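You operate a simulated robot arm through the tools that you are given. There is no shell and no other tool. Be economical: measure what you need, move in short steps, check, and stop when the job is done.

Carry out the task below with a simulated robot arm. There is one attempt and no reset: what you move stays moved.

TASK
Measure the blue spoke bundle and bin it by its length.
Fine: it goes in the grey bin that bears that length; draw the gauge slide back before you lift it; lay the next bundle, the yellow one, in the gauge.
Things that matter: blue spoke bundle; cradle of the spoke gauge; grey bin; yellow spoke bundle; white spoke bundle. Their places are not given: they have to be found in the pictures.

It is judged by the outcome, as a careful person would: the job done as asked, and still so three seconds after it is handed in. It fails if anything else is knocked over, pushed out of place, dropped, spilled or broken.

THE ROBOT
A 7-joint arm with a two-finger parallel gripper, fixed in place. Base frame: the origin is at the foot of the arm, x ahead of it, y to its left, z up; the work surface is at about z = 0. Lengths are in m, angles in degrees, forces in N, time in s.
With the tool pointing down near the work surface it reaches from about 0.24 to 0.62 m from the base axis. Its first joint turns from -66.0 to 66.0 degrees. Payload 2.6 kg.
Tool frame: the origin (TCP) lies between the finger pads and is the grasp point; the fingertips stand 0.03 m ahead of it; z points along the fingers, y is the line along which they close. The gripper opens to 0.094 m. The fingers are 0.028 m wide and 0.01 m thick; the gripper's body (0.05 by 0.096 m) begins 0.055 m behind the TCP.
Orientation is that of the tool frame in the base frame, as a unit quaternion [w, x, y, z]. With the fingers straight down and closing along the base's y, the tool's x points along the base's -x, its y along +y and its z along -z.

THE INTERFACE
- The arm moves only by the tool nudge_tool. Its argument "moves" is one flat list of numbers, 7 for each row, row after row: the turn, a rotation vector about the base's x, y, z in units of 120 degrees (1.0 is 120 degrees), then the shift along the base's x, y, z in units of 400 mm (1.0 is 400 mm), then the opening, from 0 (shut) to 1 (fully open). In form: [rx, ry, rz, tx, ty, tz, gripper, rx, ry, rz, tx, ty, tz, gripper, ...]. A call has 1 to 8 rows; each row is the pose to reach, as a shift and turn from the pose commanded when the call began. A call with a number of a shift or a turn outside -1 to 1 is refused whole. A row lasts 0.2 s, in which the tool goes at most 0.05 m and 8.6 degrees; a call with a longer step from one row to the next is refused whole, and so is a gripper value outside its range. A pose out of reach is approached as far as the arm can. The call stops where the force on the tool passes 70 N (or 10 N more than at its start, if that is more) or the arm is blocked; 0.2 s more then pass. The fingers move at their own pace (about 0.072 m/s each) and stop on an object; they squeeze with about 36 N. The grip force told is the motor's: it shows also when the fingers shut on nothing. Time passes only in rows, and 0.2 s behind the last, so rows that repeat a pose let the fingers close. It gives the time, the measured TCP pose, the force on the tool (base axes), the opening and the grip force at its end, in the units of the frame above (readings bear some noise), and new pictures: "views" is both (left out), scene, wrist or none.
- Cameras (640 x 400 px; columns grow to the right, rows downward): "scene" is fixed at [0.0457, 0.4455, 0.5589]; the picture's right is [-0.64, -0.77, 0.00], its down [-0.47, 0.39, -0.79] and it looks along [0.61, -0.51, -0.61] (base axes); focal length 325 px, centre (320, 200). "wrist" rides on the gripper at [-0.037, 0, -0.058] in the tool frame; the picture's right is [0.00, -1.00, 0.00], its down [0.97, 0.00, -0.24] and it looks along [0.24, 0.00, 0.97] (tool axes); focal length 218 px, centre (320, 200).
- point_at(camera, pixels): for up to 12 pixels [column, row] of the newest picture of that camera ("zoom" is the newest enlarged one), the place [x, y, z] in the base frame of the surface seen there, good to about 0.002 m. No time passes.
- zoom(camera, box): a new picture of the part [left, top, right, bottom] of that camera's present view, enlarged. No time passes.
- close_job(): hands the job in; it is judged then, once.

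Work in short steps. Measure before you move; look again where a grasp or a placing could have gone wrong, and mend it. You have 80 turns and 120 pictures in all, the two below and enlarged ones among them. Open the gripper and draw the arm clear of the work before you hand the job in, unless the task says otherwise; then end with one line.

The tools are called by a JSON object that holds its "fn" and its "kwargs". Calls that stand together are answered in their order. nudge_tool: Moves the arm, as the interface text tells. Its arguments: {"type":"object","properties":{"moves":{"type":"array","items":{"type":"number"}},"views":{"type":"string","enum":["both","scene","wrist","none"]}},"required":["moves"]} The other tools are called the same way: point_at (camera, pixels) gives the place of the surface under pixels of a picture; zoom (camera, box) takes an enlarged picture of a part of a camera's view; close_job () hands the job in.

At the start:

```text
clock: 0.0
tcp_pos: [0.4121, 0.1513, 0.2114]
ee_rot: [0.0, 0.0, 1.0, 0.0]
wrist_force: [0.5, -0.1, -0.4]
width: 0.0937
grasp_force: 0.0
```

scene: 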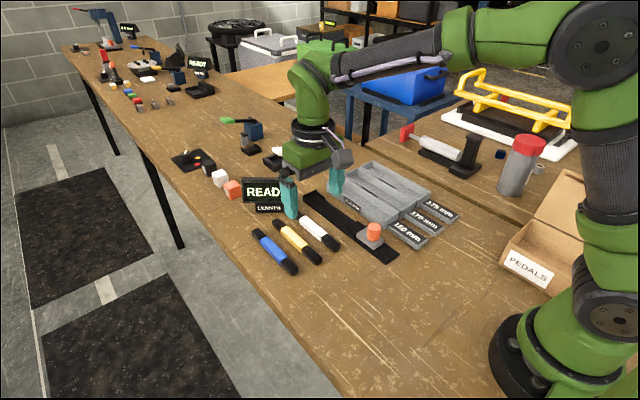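
wrist: 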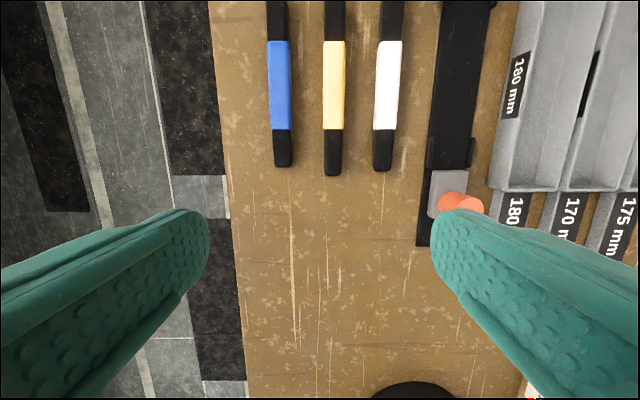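

I'll enlarge the work area in both cameras to make out the gauge, bundles and bins.

{"fn": "zoom", "kwargs": {"camera": "scene", "box": [230, 140, 470, 290]}}

{"fn": "zoom", "kwargs": {"camera": "wrist", "box": [230, 0, 640, 256]}}

{"fn": "point_at", "kwargs": {"camera": "wrist", "pixels": [[280, 42], [283, 165], [333, 174], [382, 168], [448, 195], [468, 205], [462, 20], [440, 150], [472, 150], [422, 244], [490, 185], [553, 188]]}}

```text
2.67 times, centred on (350, 215) of scene
```

zoom: 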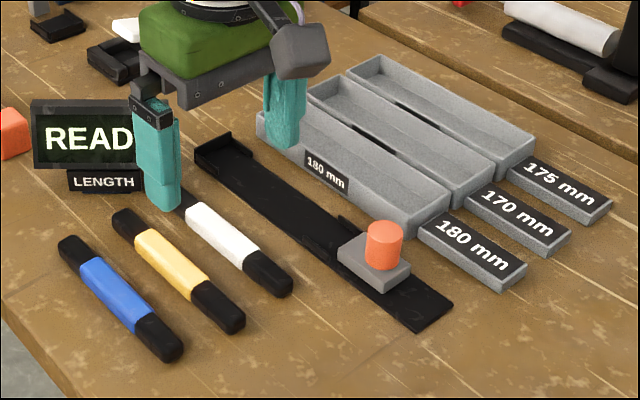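

```text
1.56 times, centred on (435, 128) of wrist
```

zoom: 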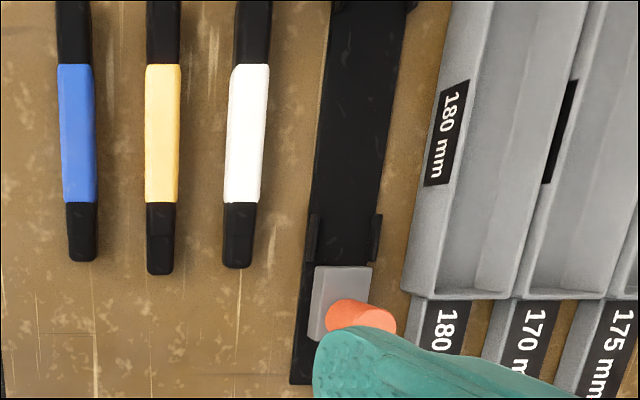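

```text
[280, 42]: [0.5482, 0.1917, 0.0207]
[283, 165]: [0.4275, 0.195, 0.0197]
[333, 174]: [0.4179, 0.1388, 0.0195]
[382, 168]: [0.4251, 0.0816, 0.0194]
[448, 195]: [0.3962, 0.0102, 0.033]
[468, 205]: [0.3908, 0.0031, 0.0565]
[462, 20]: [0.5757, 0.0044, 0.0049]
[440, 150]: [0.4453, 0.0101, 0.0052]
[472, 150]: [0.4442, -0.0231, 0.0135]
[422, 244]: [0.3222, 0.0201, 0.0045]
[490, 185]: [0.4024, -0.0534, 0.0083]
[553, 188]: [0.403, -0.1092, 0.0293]
```

The bundles lie along x, about 0.055 m apart, with tops at z≈0.02. The gauge's slide (orange knob) is at the near end. I'll rise and centre over the gauge to see all of it.

{"fn": "nudge_tool", "kwargs": {"moves": [0, 0, 0, 0, -0.08, 0.06, 1, 0, 0, 0, 0, -0.16, 0.12, 1, 0, 0, 0, 0, -0.24, 0.18, 1, 0, 0, 0, 0.0, -0.3, 0.24, 1, 0, 0, 0, 0.0, -0.3, 0.26, 1]}}

```text
clock: 1.2
tcp_pos: [0.4133, 0.0321, 0.3175]
ee_rot: [0.0, 0.0, 1.0, -0.001]
wrist_force: [0.1, -0.5, -0.4]
width: 0.0941
grasp_force: 0.1
```

scene: 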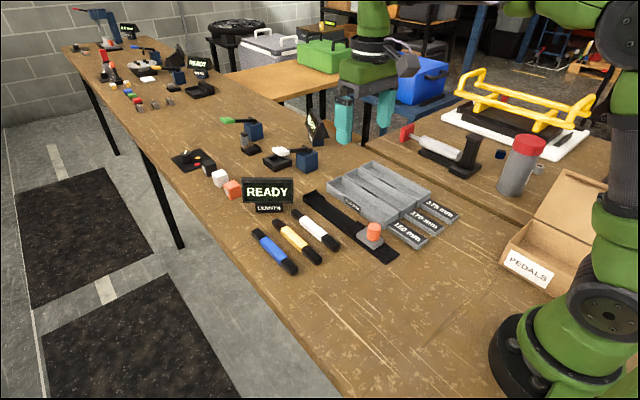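
wrist: 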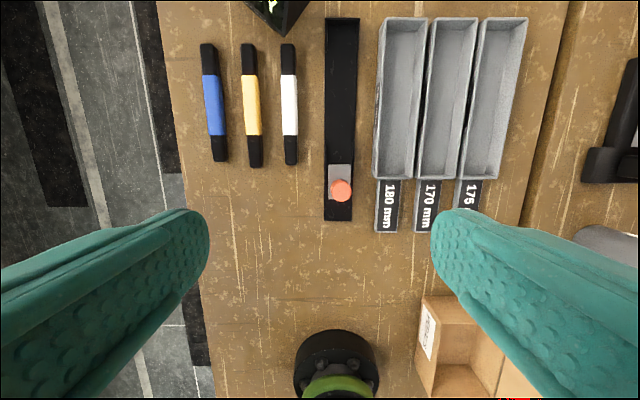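

{"fn": "zoom", "kwargs": {"camera": "wrist", "box": [180, 0, 540, 240]}}

{"fn": "zoom", "kwargs": {"camera": "scene", "box": [230, 150, 470, 290]}}

{"fn": "point_at", "kwargs": {"camera": "wrist", "pixels": [[208, 45], [220, 160], [248, 45], [256, 165], [287, 46], [291, 163], [212, 105], [251, 105], [342, 30], [342, 80], [342, 150], [334, 172]]}}

{"fn": "point_at", "kwargs": {"camera": "wrist", "pixels": [[342, 19], [340, 188], [340, 215], [328, 100], [357, 100], [400, 22], [398, 100], [395, 170], [446, 100], [492, 100], [376, 178], [422, 100]]}}

```text
1.67 times, centred on (360, 120) of wrist
```

zoom: 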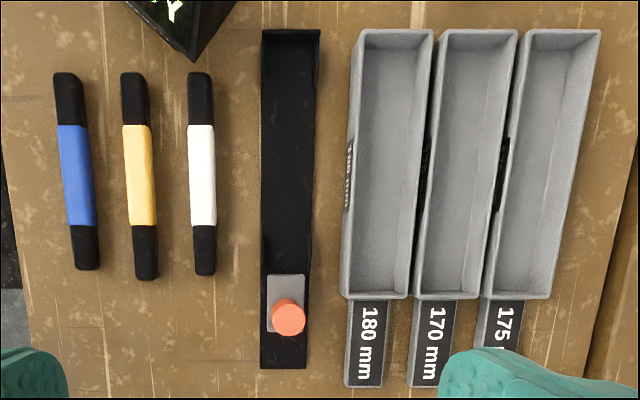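

```text
2.67 times, centred on (350, 220) of scene
```

zoom: 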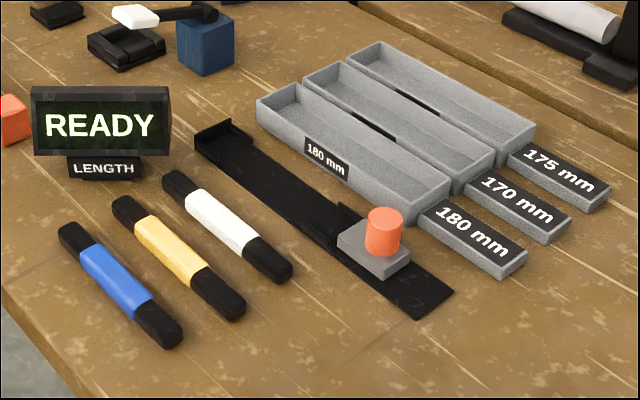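

```text
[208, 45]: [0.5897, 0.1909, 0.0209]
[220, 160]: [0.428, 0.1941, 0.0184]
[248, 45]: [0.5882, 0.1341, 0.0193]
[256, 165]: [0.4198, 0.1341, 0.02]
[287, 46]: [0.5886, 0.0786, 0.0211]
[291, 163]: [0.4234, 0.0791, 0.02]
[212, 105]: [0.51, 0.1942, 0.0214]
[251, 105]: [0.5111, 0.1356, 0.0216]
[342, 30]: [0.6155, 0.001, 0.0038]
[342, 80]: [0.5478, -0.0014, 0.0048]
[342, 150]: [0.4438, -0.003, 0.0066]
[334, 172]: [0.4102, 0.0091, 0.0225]
```

```text
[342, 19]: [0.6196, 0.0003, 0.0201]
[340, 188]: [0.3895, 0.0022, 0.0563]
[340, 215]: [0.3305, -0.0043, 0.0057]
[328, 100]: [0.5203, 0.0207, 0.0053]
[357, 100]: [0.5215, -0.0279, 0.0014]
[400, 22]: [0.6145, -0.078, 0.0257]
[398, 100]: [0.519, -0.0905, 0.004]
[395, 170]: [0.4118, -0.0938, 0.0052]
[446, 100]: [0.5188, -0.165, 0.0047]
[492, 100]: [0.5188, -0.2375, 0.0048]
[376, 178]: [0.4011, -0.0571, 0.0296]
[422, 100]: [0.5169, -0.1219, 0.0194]
```

Bundle ends: blue x 0.428–0.590, y≈0.193. Cradle floor is z≈0.005 at y≈-0.003, with the stop at x≈0.617. Next I enlarge the cradle details and the bins' side tags.

{"fn": "zoom", "kwargs": {"camera": "wrist", "box": [300, 0, 400, 66]}}

{"fn": "zoom", "kwargs": {"camera": "wrist", "box": [290, 130, 400, 200]}}

{"fn": "zoom", "kwargs": {"camera": "scene", "box": [295, 155, 465, 265]}}

```text
6.06 times, centred on (350, 33) of wrist
```

zoom: 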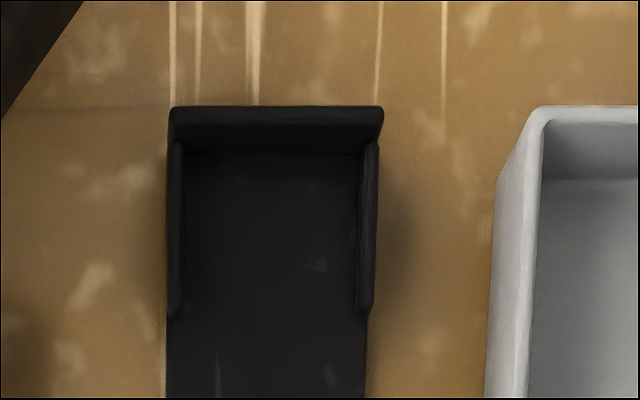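

```text
5.71 times, centred on (345, 165) of wrist
```

zoom: 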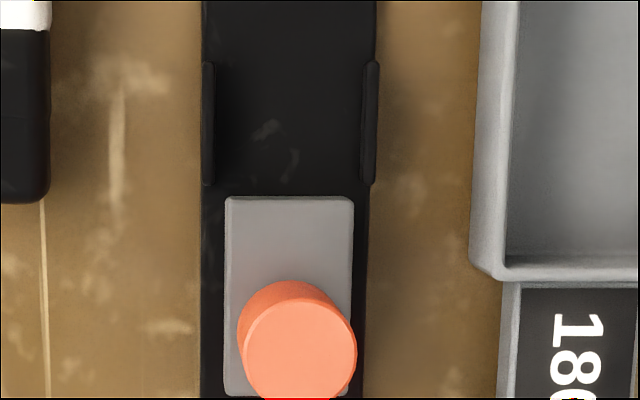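

```text
3.64 times, centred on (380, 210) of scene
```

zoom: 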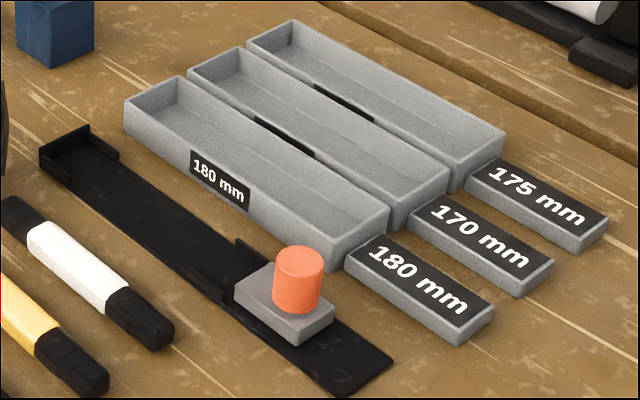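

The middle of the cradle is open at the sides, so fingers fit. I'll move over the blue bundle for a closer look.

{"fn": "nudge_tool", "kwargs": {"moves": [0, 0, 0, 0.048, 0.08, -0.059, 1, 0, 0, 0, 0.096, 0.161, -0.118, 1, 0, 0, 0, 0.144, 0.241, -0.176, 1, 0, 0, 0, 0.192, 0.322, -0.235, 1, 0, 0, 0, 0.24, 0.4025, -0.294, 1, 0, 0, 0, 0.24, 0.4025, -0.294, 1], "views": "wrist"}}

```text
clock: 2.6
tcp_pos: [0.5098, 0.1951, 0.1975]
ee_rot: [0.0, 0.001, 1.0, 0.0]
wrist_force: [-0.2, 0.0, 0.0]
width: 0.0939
grasp_force: 0.1
```

wrist: 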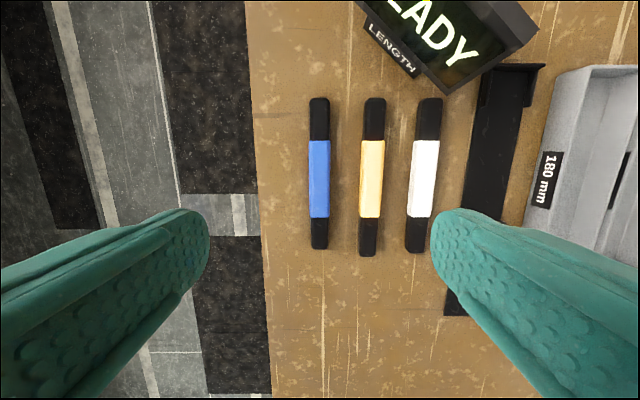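

Measuring the blue bundle precisely before going down.

{"fn": "point_at", "kwargs": {"camera": "wrist", "pixels": [[319, 99], [319, 247], [311, 180], [328, 180], [319, 180], [313, 110], [326, 110], [364, 180], [381, 180], [374, 99], [368, 255]]}}

{"fn": "zoom", "kwargs": {"camera": "wrist", "box": [290, 80, 450, 180]}}

```text
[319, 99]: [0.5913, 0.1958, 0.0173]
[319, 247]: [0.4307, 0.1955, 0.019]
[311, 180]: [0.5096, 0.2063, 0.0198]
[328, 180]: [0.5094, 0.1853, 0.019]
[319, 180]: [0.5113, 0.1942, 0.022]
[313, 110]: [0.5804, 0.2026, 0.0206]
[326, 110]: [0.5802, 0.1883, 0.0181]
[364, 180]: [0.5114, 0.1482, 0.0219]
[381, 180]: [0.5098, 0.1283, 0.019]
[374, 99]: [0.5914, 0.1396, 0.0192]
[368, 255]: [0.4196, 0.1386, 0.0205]
```

```text
4.00 times, centred on (370, 130) of wrist
```

zoom: 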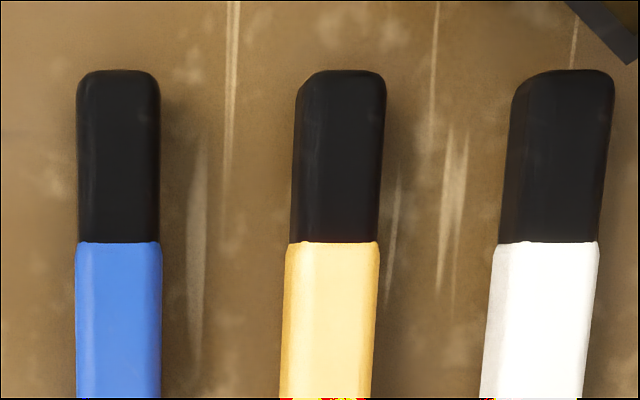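

Blue: centre (0.511, 0.195), width ≈0.021, about 0.165–0.17 m long. I'll narrow the gripper to 0.045 to clear yellow, then descend to z≈0.036.

{"fn": "nudge_tool", "kwargs": {"moves": [0, 0, 0, 0, 0, -0.08, 0.48, 0, 0, 0, 0, 0, -0.16, 0.48, 0, 0, 0, 0, 0, -0.24, 0.48, 0, 0, 0, 0, 0, -0.32, 0.48, 0, 0, 0, 0, 0, -0.38, 0.48, 0, 0, 0, 0, 0, -0.404, 0.48, 0, 0, 0, 0, 0, -0.404, 0.48], "views": "both"}}

```text
clock: 4.2
tcp_pos: [0.5092, 0.1934, 0.0368]
ee_rot: [-0.001, 0.001, 1.0, 0.0]
wrist_force: [0.1, -0.3, -0.2]
width: 0.0453
grasp_force: 0.0
```

scene: 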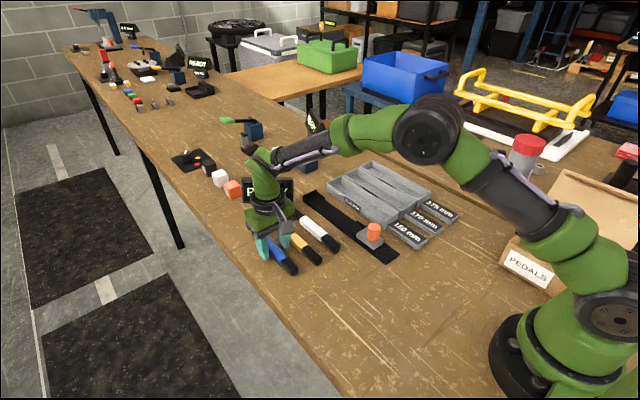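
wrist: 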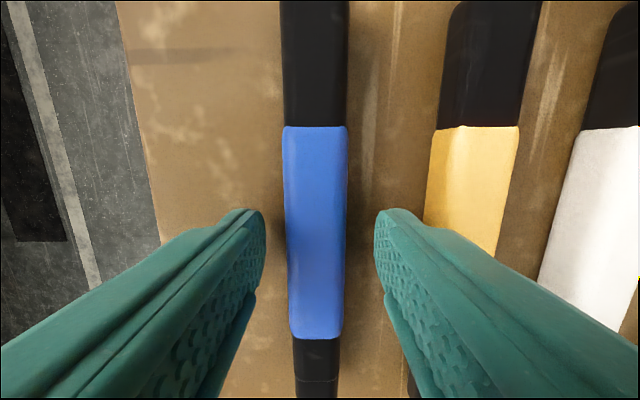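

The fingers straddle blue with yellow clear on the right. I'll close, then lift slightly.

{"fn": "nudge_tool", "kwargs": {"moves": [0, 0, 0, 0, 0, 0, 0, 0, 0, 0, 0, 0, 0, 0, 0, 0, 0, 0, 0, 0, 0, 0, 0, 0, 0, 0, 0.05, 0, 0, 0, 0, 0, 0, 0.14, 0, 0, 0, 0, 0, 0, 0.22, 0, 0, 0, 0, 0, 0, 0.22, 0]}}

```text
clock: 5.8
tcp_pos: [0.5078, 0.1942, 0.1248]
ee_rot: [-0.001, -0.001, 1.0, 0.0]
wrist_force: [0.3, -0.1, 1.0]
width: 0.0
grasp_force: 33.4
```

scene: 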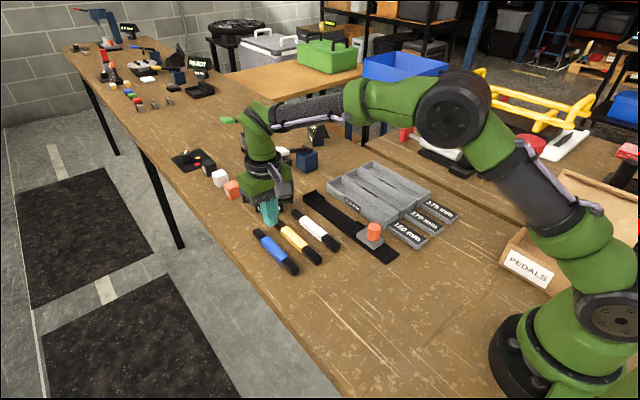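
wrist: 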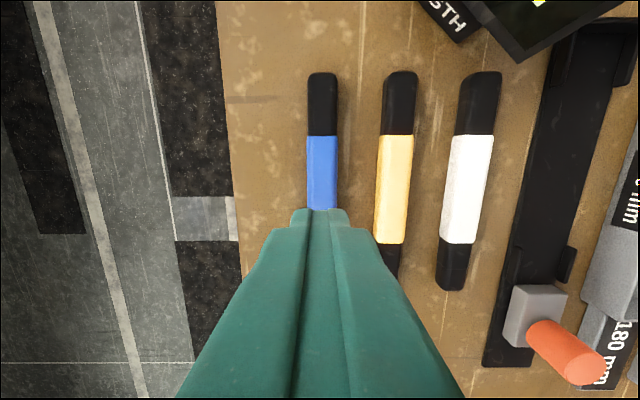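

The fingers shut on nothing and blue stayed put, so that grasp was too shallow. I'll reopen, go down lower in small steps, and watch the contact force.

{"fn": "nudge_tool", "kwargs": {"moves": [0, 0, 0, 0, 0, 0, 0.48, 0, 0, 0, 0, 0, 0, 0.48, 0, 0, 0, 0, 0, -0.1, 0.48, 0, 0, 0, 0, 0, -0.2, 0.48, 0, 0, 0, 0, 0, -0.228, 0.48, 0, 0, 0, 0, 0, -0.233, 0.48, 0, 0, 0, 0, 0, -0.233, 0.48], "views": "wrist"}}

```text
clock: 7.4
tcp_pos: [0.508, 0.1927, 0.0313]
ee_rot: [0.0, 0.0, 1.0, 0.0]
wrist_force: [0.1, -0.3, 0.4]
width: 0.0448
grasp_force: 0.1
```

wrist: 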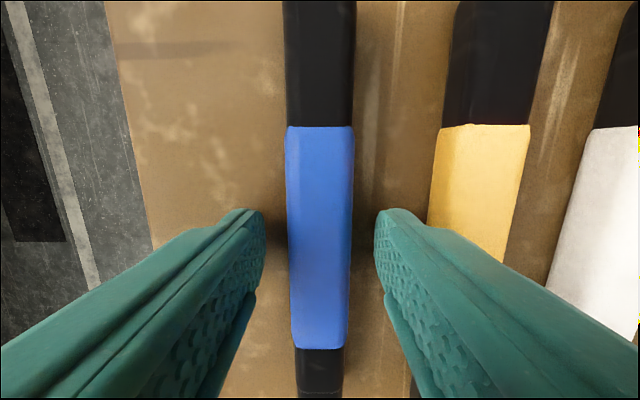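

No contact force yet. I'll close here and check the width before lifting.

{"fn": "nudge_tool", "kwargs": {"moves": [0, 0, 0, 0, 0, 0, 0, 0, 0, 0, 0, 0, 0, 0, 0, 0, 0, 0, 0, 0, 0], "views": "wrist"}}

```text
clock: 8.2
tcp_pos: [0.5108, 0.1932, 0.0323]
ee_rot: [-0.001, 0.0, 1.0, 0.0]
wrist_force: [-0.7, -0.2, -1.3]
width: 0.0217
grasp_force: 36.6
```

wrist: 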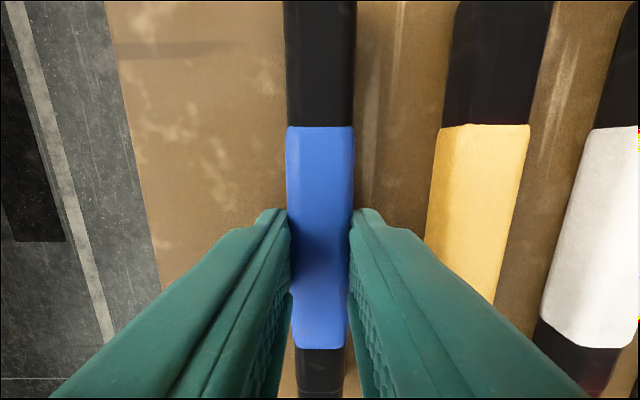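

Width is 0.0217 at 36 N, so it's held. I'll lift gently.

{"fn": "nudge_tool", "kwargs": {"moves": [0, 0, 0, 0, 0, 0.02, 0, 0, 0, 0, 0, 0, 0.06, 0, 0, 0, 0, 0, 0, 0.1, 0, 0, 0, 0, 0, 0, 0.15, 0, 0, 0, 0, 0, 0, 0.15, 0]}}

```text
clock: 9.4
tcp_pos: [0.5099, 0.193, 0.0928]
ee_rot: [0.0, 0.0, 1.0, -0.001]
wrist_force: [-0.1, -0.1, -1.8]
width: 0.021
grasp_force: 35.8
```

scene: 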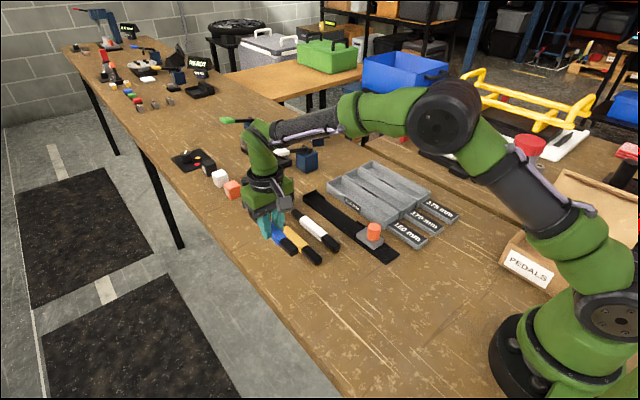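
wrist: 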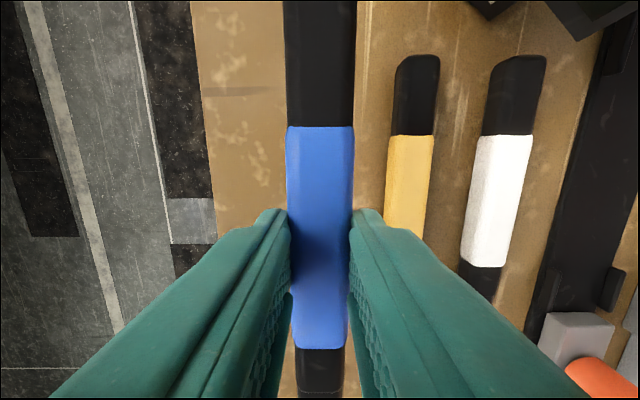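

Blue is held squarely. I'll carry it over the cradle (TCP about x=0.530, y=-0.002), staying high for now.

{"fn": "nudge_tool", "kwargs": {"moves": [0, 0, 0, 0.01, -0.1, 0.03, 0, 0, 0, 0, 0.02, -0.2, 0.03, 0, 0, 0, 0, 0.03, -0.3, 0.03, 0, 0, 0, 0, 0.04, -0.4, 0.03, 0, 0, 0, 0, 0.0525, -0.4875, 0.03, 0, 0, 0, 0, 0.0525, -0.4875, 0, 0, 0, 0, 0, 0.0525, -0.4875, -0.05, 0, 0, 0, 0, 0.0525, -0.4875, -0.05, 0]}}

```text
clock: 11.2
tcp_pos: [0.529, 0.0085, 0.0725]
ee_rot: [-0.002, -0.011, 1.0, 0.007]
wrist_force: [-24.5, 29.8, 21.5]
width: 0.0624
grasp_force: 35.8
```

scene: 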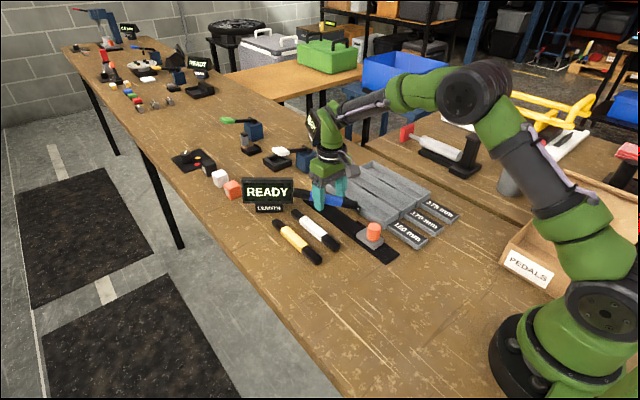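
wrist: 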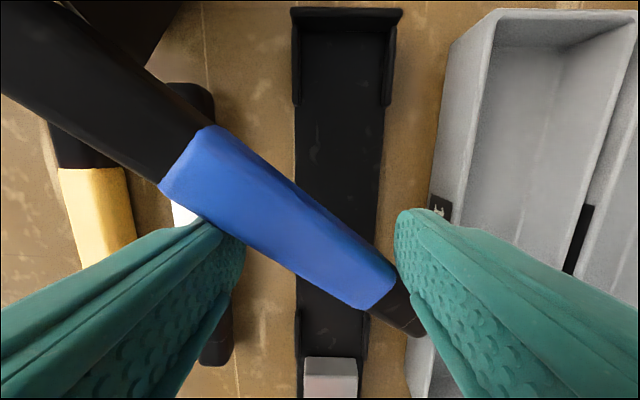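

The bundle's front end caught the display and swung in the grip (width 0.062). I'll stop and look before moving on.

{"fn": "zoom", "kwargs": {"camera": "scene", "box": [230, 110, 430, 235]}}

{"fn": "point_at", "kwargs": {"camera": "wrist", "pixels": [[20, 20], [100, 60], [165, 120], [280, 210], [360, 280], [410, 325], [120, 20], [165, 10], [340, 380], [190, 100], [205, 350]]}}

{"fn": "point_at", "kwargs": {"camera": "scene", "pixels": [[243, 180], [292, 180], [245, 200], [290, 200], [315, 125], [312, 140], [360, 190], [340, 205], [372, 232], [302, 205]]}}

```text
3.20 times, centred on (330, 172) of scene
```

zoom: 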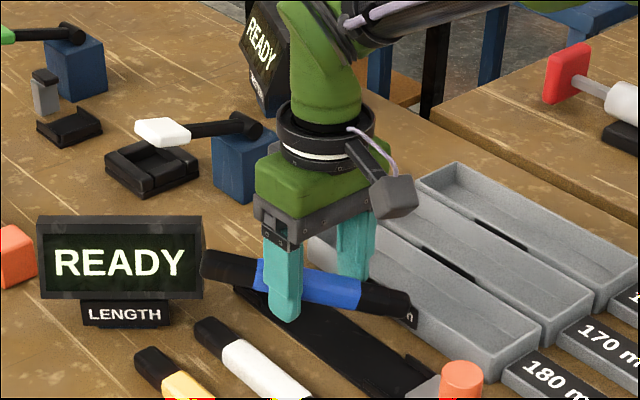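

```text
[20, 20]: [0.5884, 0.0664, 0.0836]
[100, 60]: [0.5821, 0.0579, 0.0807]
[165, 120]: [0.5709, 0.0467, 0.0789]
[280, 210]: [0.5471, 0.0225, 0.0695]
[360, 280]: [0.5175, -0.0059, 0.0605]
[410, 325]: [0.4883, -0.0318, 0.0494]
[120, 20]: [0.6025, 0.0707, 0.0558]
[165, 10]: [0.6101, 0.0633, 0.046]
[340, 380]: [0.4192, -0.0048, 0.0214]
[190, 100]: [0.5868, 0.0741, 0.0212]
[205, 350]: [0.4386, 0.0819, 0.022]
```

```text
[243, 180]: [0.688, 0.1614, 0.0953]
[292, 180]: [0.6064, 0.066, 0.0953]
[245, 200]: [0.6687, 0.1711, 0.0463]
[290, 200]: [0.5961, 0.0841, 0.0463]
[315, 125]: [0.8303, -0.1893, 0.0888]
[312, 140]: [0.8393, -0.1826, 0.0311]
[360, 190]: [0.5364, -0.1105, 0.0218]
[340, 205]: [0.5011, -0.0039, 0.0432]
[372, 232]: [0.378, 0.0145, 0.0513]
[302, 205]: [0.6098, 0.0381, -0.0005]
```

The front end is pressed against the display's edge at about (0.606, 0.066). I'll pull back along -x with a little +y to unload it, which should let the fingers square the bundle up.

{"fn": "nudge_tool", "kwargs": {"moves": [0, 0, 0, -0.01, 0.02, 0, 0, 0, 0, 0, -0.03, 0.02, 0, 0, 0, 0, 0, -0.05, 0.02, 0, 0, 0, 0, 0, -0.07, 0.02, 0, 0]}}

```text
clock: 12.2
tcp_pos: [0.5014, 0.0069, 0.0724]
ee_rot: [0.001, 0.001, 1.0, 0.0]
wrist_force: [0.1, 0.4, -2.1]
width: 0.0216
grasp_force: 36.5
```

scene: 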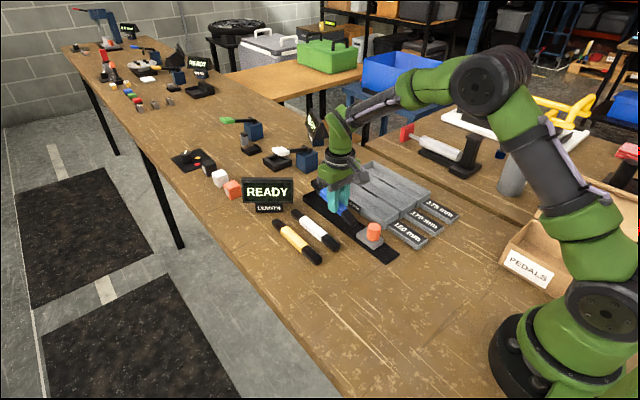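
wrist: 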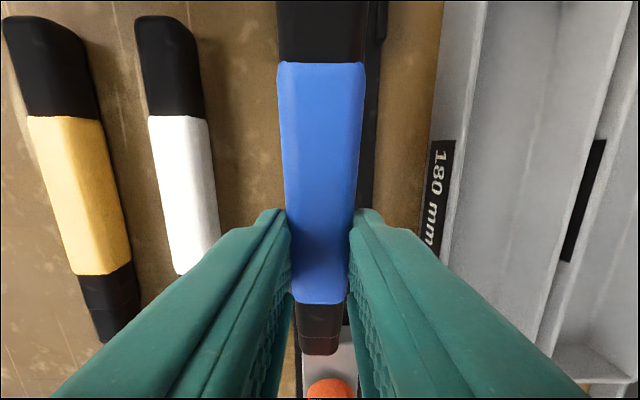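

The bundle squared up in the grip, though it's pitched and held further back. I'll measure its pose, check the display against before, and check white and yellow.

{"fn": "point_at", "kwargs": {"camera": "wrist", "pixels": [[320, 5], [320, 70], [320, 150], [320, 200], [320, 290], [322, 325], [322, 345], [160, 20], [200, 260], [40, 25], [110, 335], [340, 350]]}}

{"fn": "point_at", "kwargs": {"camera": "scene", "pixels": [[243, 180], [292, 180], [245, 200], [290, 200], [292, 211], [339, 247], [273, 221], [321, 262]]}}

{"fn": "zoom", "kwargs": {"camera": "scene", "box": [230, 150, 430, 275]}}

```text
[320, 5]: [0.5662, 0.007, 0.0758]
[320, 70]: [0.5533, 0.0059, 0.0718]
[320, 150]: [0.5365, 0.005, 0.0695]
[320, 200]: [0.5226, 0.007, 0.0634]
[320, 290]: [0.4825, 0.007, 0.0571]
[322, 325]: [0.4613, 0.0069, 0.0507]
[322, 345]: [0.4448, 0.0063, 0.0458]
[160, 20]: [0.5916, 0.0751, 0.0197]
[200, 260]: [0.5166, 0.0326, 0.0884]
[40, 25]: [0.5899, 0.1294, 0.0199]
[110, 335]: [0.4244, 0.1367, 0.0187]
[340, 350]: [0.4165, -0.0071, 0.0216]
```

```text
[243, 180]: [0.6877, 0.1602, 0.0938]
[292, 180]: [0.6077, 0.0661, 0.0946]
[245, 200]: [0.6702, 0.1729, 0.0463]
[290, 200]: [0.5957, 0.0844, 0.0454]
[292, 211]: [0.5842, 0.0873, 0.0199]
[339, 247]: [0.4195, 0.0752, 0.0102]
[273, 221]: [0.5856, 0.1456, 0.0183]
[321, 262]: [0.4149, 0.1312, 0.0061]
```

```text
3.20 times, centred on (330, 212) of scene
```

zoom: 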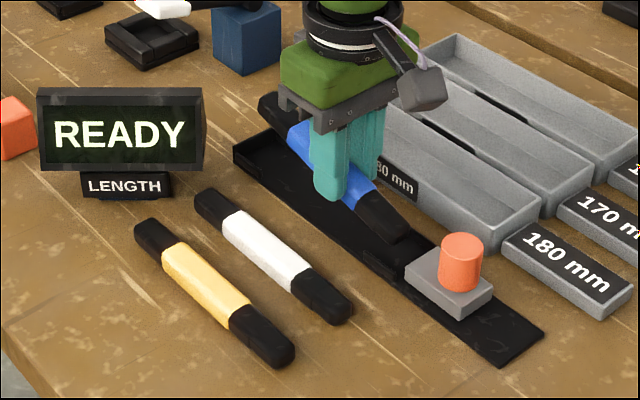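

The display and the other bundles are where they were. Blue is pitched about 14° front-up, so I'll pitch the tool +14° about y to level it, centre on y≈-0.002, then look.

{"fn": "nudge_tool", "kwargs": {"moves": [0, 0.05, 0, 0.01, -0.01, 0, 0, 0, 0.1, 0, 0.02, -0.021, 0, 0, 0, 0.117, 0, 0.02, -0.021, -0.02, 0, 0, 0.117, 0, 0.02, -0.021, -0.03, 0]}}

```text
clock: 13.2
tcp_pos: [0.5094, -0.0014, 0.0599]
ee_rot: [-0.123, 0.0, 0.992, -0.001]
wrist_force: [-0.7, 0.3, -1.5]
width: 0.0214
grasp_force: 36.0
```

scene: 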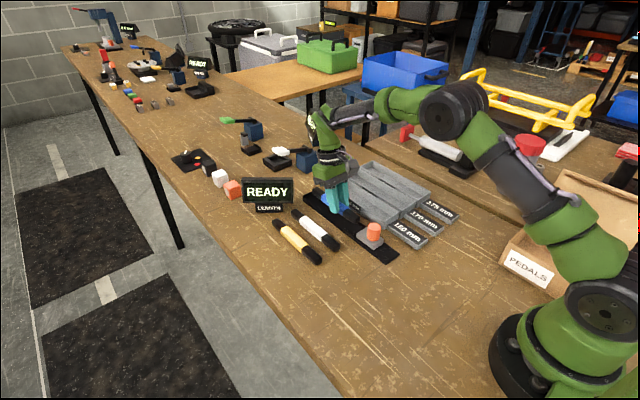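
wrist: 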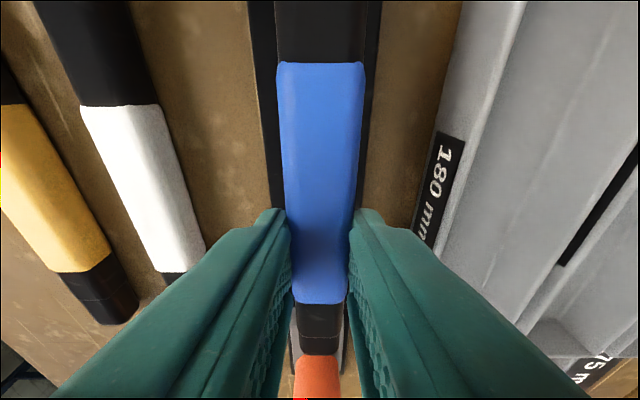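

{"fn": "point_at", "kwargs": {"camera": "wrist", "pixels": [[320, 5], [320, 70], [320, 150], [320, 200], [320, 290], [322, 325], [322, 345], [263, 150], [371, 150], [258, 60], [376, 60], [297, 345]]}}

{"fn": "zoom", "kwargs": {"camera": "scene", "box": [280, 150, 420, 238]}}

```text
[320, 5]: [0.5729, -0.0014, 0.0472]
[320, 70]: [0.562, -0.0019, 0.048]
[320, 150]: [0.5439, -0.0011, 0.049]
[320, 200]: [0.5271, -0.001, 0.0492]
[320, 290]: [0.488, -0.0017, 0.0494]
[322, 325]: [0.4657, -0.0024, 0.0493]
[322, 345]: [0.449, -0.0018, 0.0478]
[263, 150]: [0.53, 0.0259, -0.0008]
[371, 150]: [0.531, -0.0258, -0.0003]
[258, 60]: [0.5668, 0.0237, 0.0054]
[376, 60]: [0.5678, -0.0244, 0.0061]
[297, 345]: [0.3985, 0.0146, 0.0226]
```

```text
4.55 times, centred on (350, 194) of scene
```

zoom: 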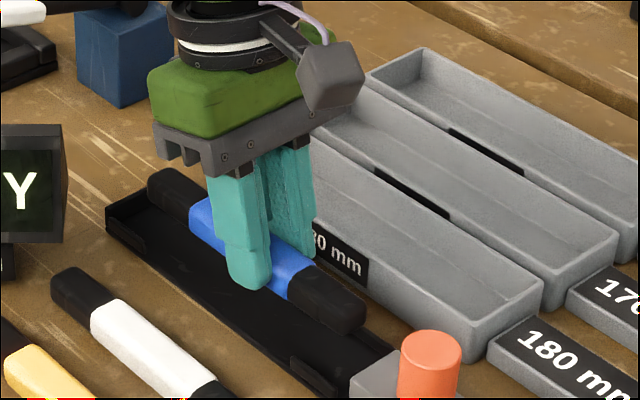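

Blue is level (top z≈0.0485) and centred on the cradle. I'll lower 21 mm to just above the floor, then check force.

{"fn": "nudge_tool", "kwargs": {"moves": [0, 0, 0, 0, 0, -0.025, 0, 0, 0, 0, 0, 0, -0.045, 0, 0, 0, 0, 0, 0, -0.053, 0, 0, 0, 0, 0, 0, -0.053, 0]}}

```text
clock: 14.2
tcp_pos: [0.5099, -0.0027, 0.0383]
ee_rot: [-0.122, 0.001, 0.993, 0.0]
wrist_force: [-0.4, -1.3, -0.6]
width: 0.0215
grasp_force: 36.7
```

scene: 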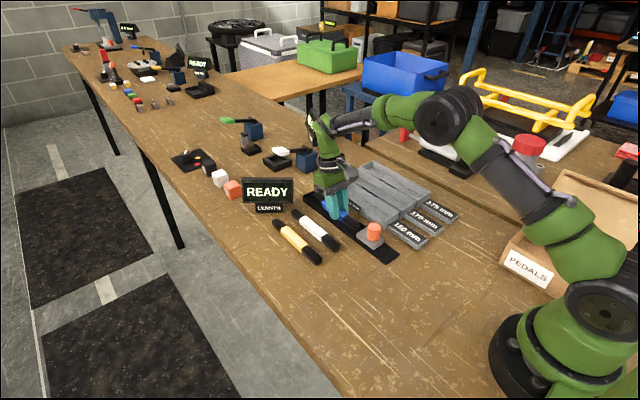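
wrist: 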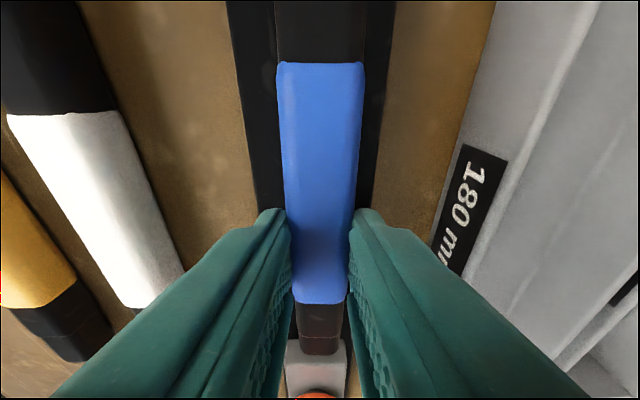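

No load yet, so about 1 mm remains. I'll open partway and rise clear while un-pitching.

{"fn": "nudge_tool", "kwargs": {"moves": [0, 0, 0, 0, 0, -0.001, 0.45, 0, 0, 0, 0, 0, -0.001, 0.45, 0, 0, 0, 0, 0, 0.04, 0.45, 0, 0, 0, 0, 0, 0.12, 0.45, 0, -0.06, 0, 0, 0, 0.2, 0.45, 0, -0.117, 0, -0.1, 0, 0.25, 0.45, 0, -0.117, 0, -0.16, 0, 0.33, 0.45]}}

```text
clock: 15.8
tcp_pos: [0.4468, -0.0016, 0.1742]
ee_rot: [0.001, 0.0, 1.0, 0.0]
wrist_force: [-0.1, 0.1, 0.3]
width: 0.0422
grasp_force: 0.0
```

scene: 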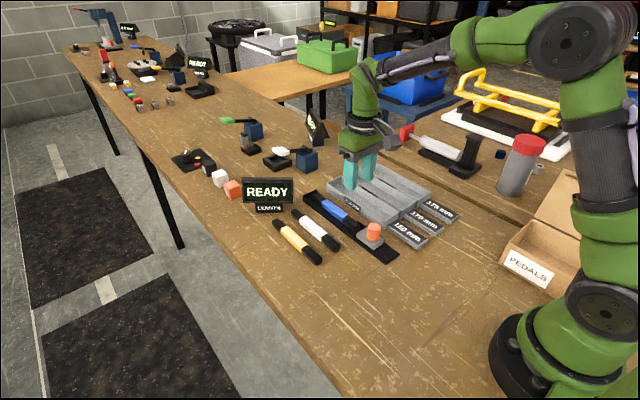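
wrist: 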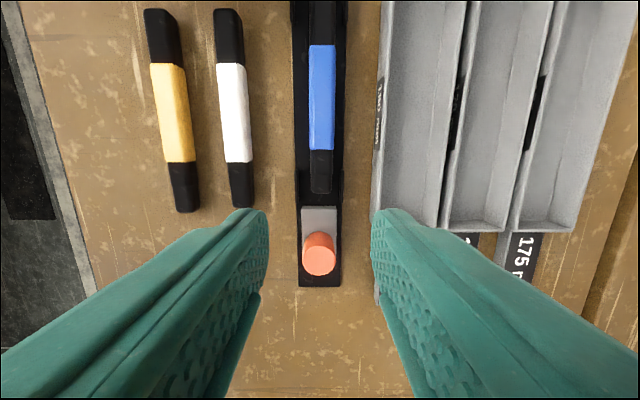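

Blue lies in the cradle. Now I'll locate the knob.

{"fn": "point_at", "kwargs": {"camera": "wrist", "pixels": [[318, 239], [318, 252], [304, 252], [333, 252], [318, 270], [320, 207], [321, 193], [306, 215]]}}

{"fn": "zoom", "kwargs": {"camera": "wrist", "box": [260, 150, 380, 290]}}

```text
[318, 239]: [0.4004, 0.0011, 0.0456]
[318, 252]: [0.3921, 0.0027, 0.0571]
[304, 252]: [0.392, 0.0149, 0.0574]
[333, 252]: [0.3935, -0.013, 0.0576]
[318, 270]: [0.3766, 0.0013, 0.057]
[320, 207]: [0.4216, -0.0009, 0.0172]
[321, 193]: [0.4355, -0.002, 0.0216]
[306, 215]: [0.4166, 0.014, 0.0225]
```

```text
2.86 times, centred on (320, 220) of wrist
```

zoom: 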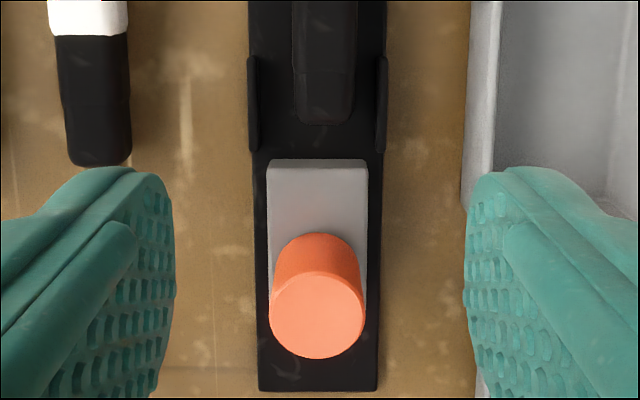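

Knob is about (0.388, 0.001), top z 0.057. I'll straddle it with TCP z≈0.058 and close on it.

{"fn": "nudge_tool", "kwargs": {"moves": [0, 0, 0, -0.08, 0.003, 0, 0.6, 0, 0, 0, -0.147, 0.005, 0, 0.6, 0, 0, 0, -0.147, 0.005, -0.1, 0.6, 0, 0, 0, -0.147, 0.005, -0.2, 0.6, 0, 0, 0, -0.147, 0.005, -0.29, 0.6, 0, 0, 0, -0.147, 0.005, -0.29, 0, 0, 0, 0, -0.147, 0.005, -0.29, 0, 0, 0, 0, -0.147, 0.005, -0.29, 0]}}

```text
clock: 17.6
tcp_pos: [0.3862, -0.0, 0.0541]
ee_rot: [0.001, 0.0, 1.0, 0.0]
wrist_force: [-0.8, 5.3, -8.1]
width: 0.0279
grasp_force: 44.7
```

scene: 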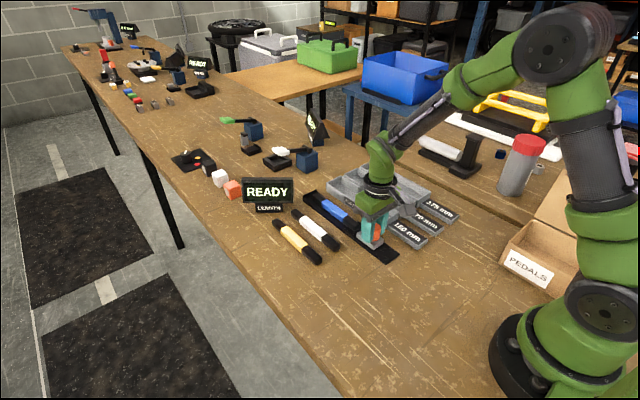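
wrist: 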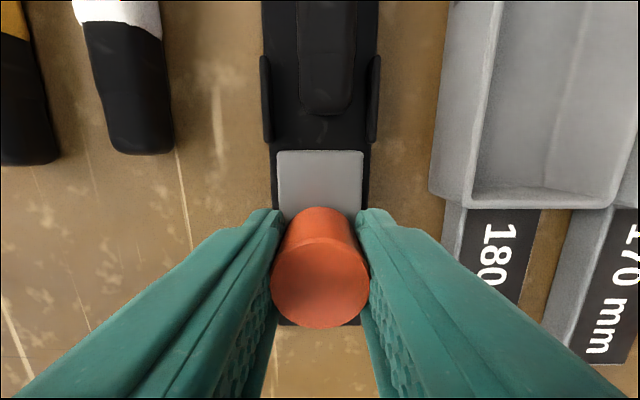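

Knob held (0.028 wide). I'll push the slide forward in small steps.

{"fn": "nudge_tool", "kwargs": {"moves": [0, 0, 0, 0.015, 0, 0, 0, 0, 0, 0, 0.03, 0, 0, 0, 0, 0, 0, 0.04, 0, 0, 0, 0, 0, 0, 0.048, 0, 0, 0, 0, 0, 0, 0.055, 0, 0, 0]}}

```text
clock: 18.8
tcp_pos: [0.4073, -0.0007, 0.0546]
ee_rot: [-0.001, 0.001, 1.0, 0.0]
wrist_force: [-1.7, 4.2, -7.9]
width: 0.0281
grasp_force: 44.8
```

scene: 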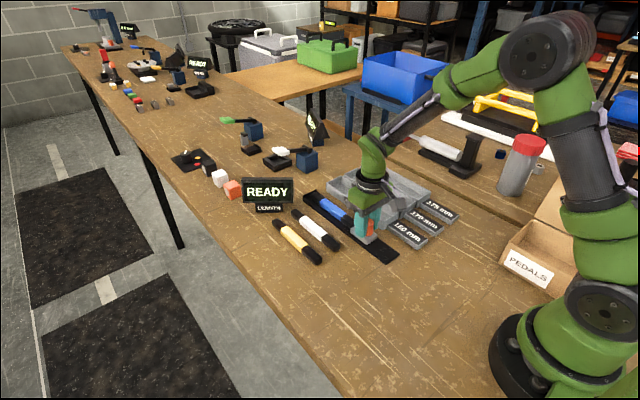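
wrist: 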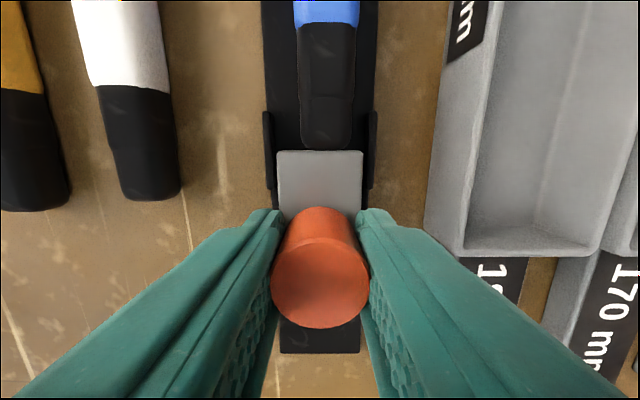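

The slide has reached blue's end. I'll keep pushing in fine steps until it seats, watching the x force.

{"fn": "nudge_tool", "kwargs": {"moves": [0, 0, 0, 0.007, 0, 0, 0, 0, 0, 0, 0.014, 0, 0, 0, 0, 0, 0, 0.021, 0, 0, 0, 0, 0, 0, 0.026, 0, 0, 0]}}

```text
clock: 19.8
tcp_pos: [0.4173, 0.0003, 0.054]
ee_rot: [-0.005, 0.001, 1.0, 0.002]
wrist_force: [-27.8, 7.3, 1.2]
width: 0.0284
grasp_force: 44.5
```

scene: 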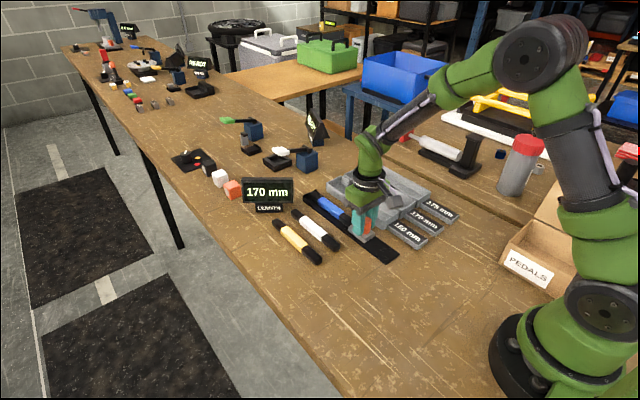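
wrist: 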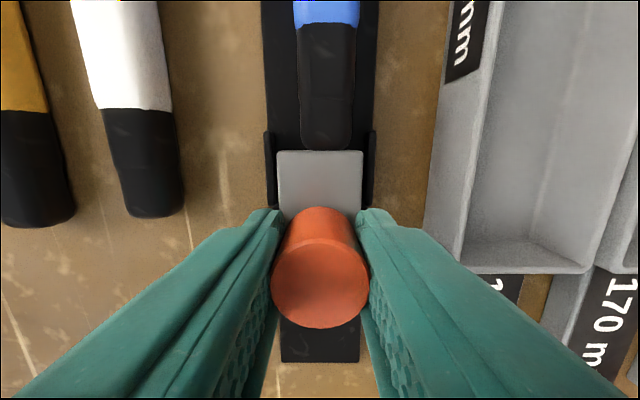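

Seated at 28 N, and the display appears to read 170 mm. I'll confirm by zooming.

{"fn": "zoom", "kwargs": {"camera": "scene", "box": [230, 170, 310, 220]}}

{"fn": "nudge_tool", "kwargs": {"moves": [0, 0, 0, -0.015, 0, 0, 0, 0, 0, 0, -0.035, 0, 0, 0, 0, 0, 0, -0.055, 0, 0, 0, 0, 0, 0, -0.075, 0, 0, 0, 0, 0, 0, -0.083, 0, 0, 0]}}

```text
8.00 times, centred on (270, 195) of scene
```

zoom: 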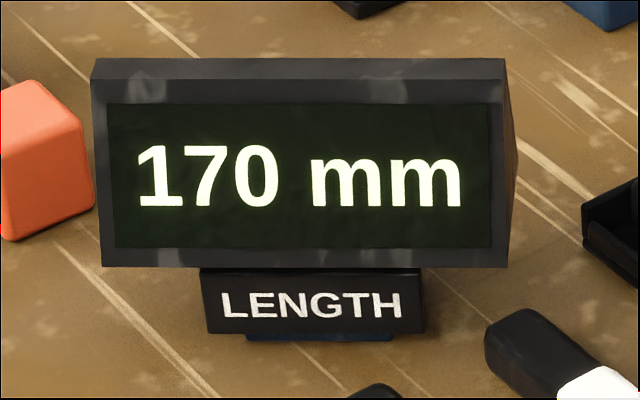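

```text
clock: 21.0
tcp_pos: [0.3859, -0.0006, 0.0545]
ee_rot: [0.001, 0.0, 1.0, 0.0]
wrist_force: [6.5, 7.0, -31.2]
width: 0.028
grasp_force: 45.0
```

scene: 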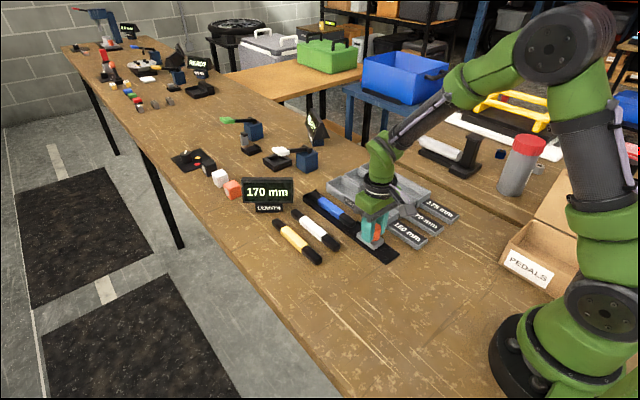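
wrist: 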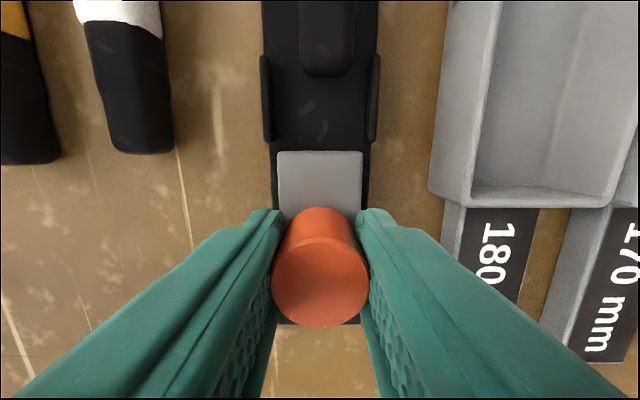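

It reads 170 mm, and the slide is back at its start, clear of blue. I'll release the knob and rise over blue.

{"fn": "nudge_tool", "kwargs": {"moves": [0, 0, 0, 0, 0, 0, 0.55, 0, 0, 0, 0, 0, 0, 0.55, 0, 0, 0, 0, 0, 0.1, 0.55, 0, 0, 0, 0, 0, 0.2, 0.55, 0, 0, 0, 0.1, 0, 0.24, 0.55, 0, 0, 0, 0.2, 0, 0.26, 0.55, 0, 0, 0, 0.3, 0, 0.28, 0.55, 0, 0, 0, 0.34, 0, 0.28, 0.55]}}

```text
clock: 22.8
tcp_pos: [0.5224, -0.0022, 0.1657]
ee_rot: [0.0, 0.0, 1.0, 0.0]
wrist_force: [0.1, -0.2, 0.3]
width: 0.0516
grasp_force: 0.1
```

scene: 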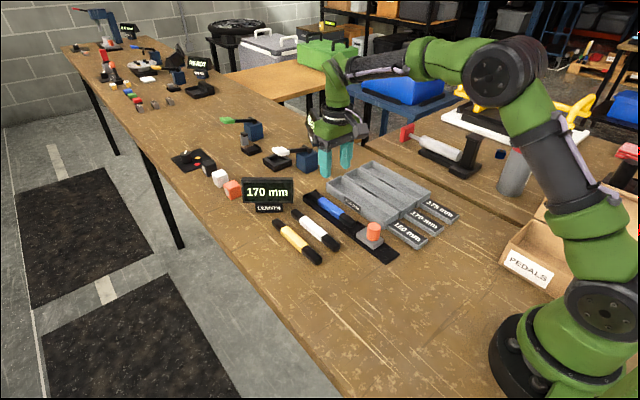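
wrist: 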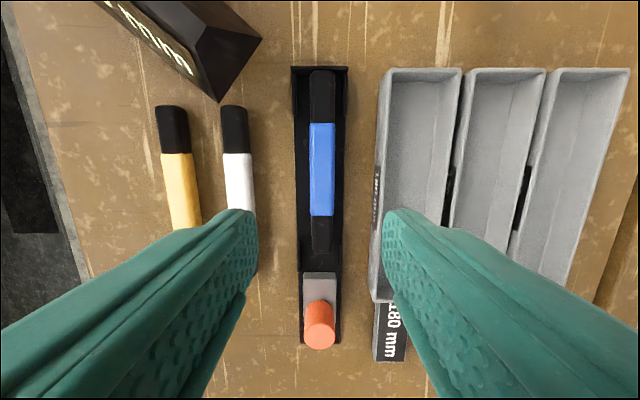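

{"fn": "point_at", "kwargs": {"camera": "wrist", "pixels": [[322, 72], [320, 252], [311, 170], [333, 170], [322, 170], [418, 75], [500, 78], [495, 150], [480, 220], [451, 160], [536, 150], [540, 75]]}}

{"fn": "point_at", "kwargs": {"camera": "scene", "pixels": [[345, 173], [358, 166], [400, 219], [412, 212], [380, 192], [372, 190], [385, 190], [394, 221], [302, 190]]}}

{"fn": "zoom", "kwargs": {"camera": "wrist", "box": [370, 50, 640, 220]}}

```text
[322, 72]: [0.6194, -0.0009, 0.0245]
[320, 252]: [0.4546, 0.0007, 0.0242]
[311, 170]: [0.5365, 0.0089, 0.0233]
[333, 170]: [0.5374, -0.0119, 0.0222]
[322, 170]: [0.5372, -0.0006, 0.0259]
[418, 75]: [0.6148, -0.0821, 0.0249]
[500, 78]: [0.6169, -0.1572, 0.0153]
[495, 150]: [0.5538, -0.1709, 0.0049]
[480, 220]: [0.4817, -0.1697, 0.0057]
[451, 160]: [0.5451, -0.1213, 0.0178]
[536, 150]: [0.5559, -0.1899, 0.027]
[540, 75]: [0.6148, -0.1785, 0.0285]
```

```text
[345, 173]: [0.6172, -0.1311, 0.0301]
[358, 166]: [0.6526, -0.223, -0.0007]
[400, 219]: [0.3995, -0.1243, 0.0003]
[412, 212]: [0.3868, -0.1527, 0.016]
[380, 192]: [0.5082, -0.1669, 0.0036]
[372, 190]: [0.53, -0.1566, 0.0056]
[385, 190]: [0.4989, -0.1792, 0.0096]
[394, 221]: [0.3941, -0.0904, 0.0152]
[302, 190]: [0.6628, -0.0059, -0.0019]
```

```text
2.35 times, centred on (505, 135) of wrist
```

zoom: 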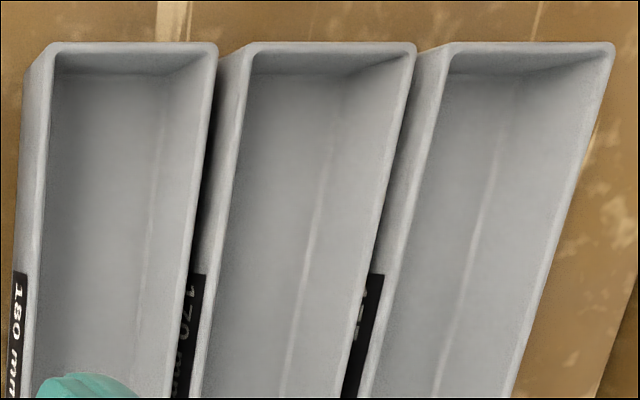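

Blue lies seated at x 0.453–0.621, centre (0.537, -0.001), and the middle bin's side tag also reads 170. I'll descend on blue and grip it low at its centre.

{"fn": "nudge_tool", "kwargs": {"moves": [0, 0, 0, 0.0365, 0.003, -0.08, 0.48, 0, 0, 0, 0.0365, 0.003, -0.18, 0.48, 0, 0, 0, 0.0365, 0.003, -0.27, 0.48, 0, 0, 0, 0.0365, 0.003, -0.31, 0.48, 0, 0, 0, 0.0365, 0.003, -0.323, 0.48, 0, 0, 0, 0.0365, 0.003, -0.323, 0, 0, 0, 0, 0.0365, 0.003, -0.323, 0, 0, 0, 0, 0.0365, 0.003, -0.323, 0]}}

```text
clock: 24.6
tcp_pos: [0.5386, 0.0003, 0.0367]
ee_rot: [0.0, 0.001, 1.0, -0.001]
wrist_force: [0.0, -0.6, -0.8]
width: 0.0215
grasp_force: 36.3
```

scene: 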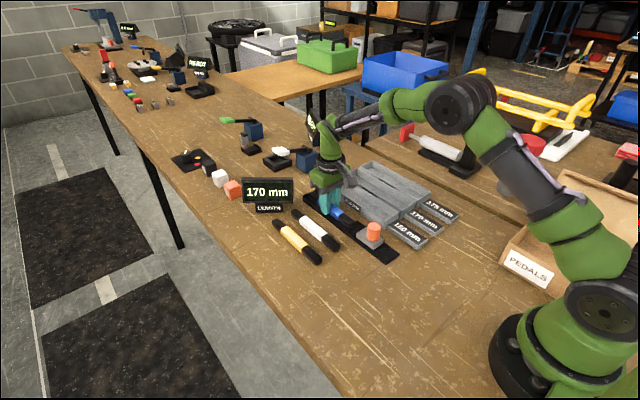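
wrist: 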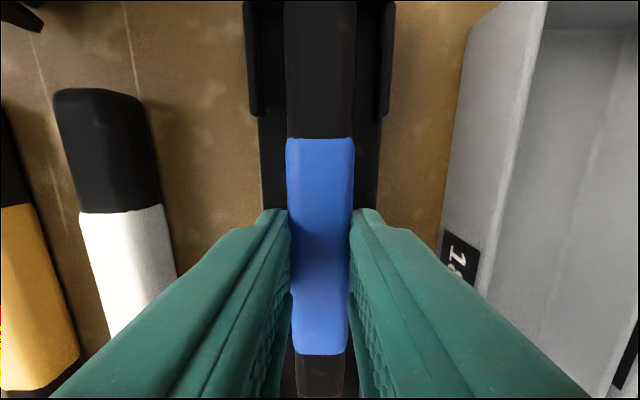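

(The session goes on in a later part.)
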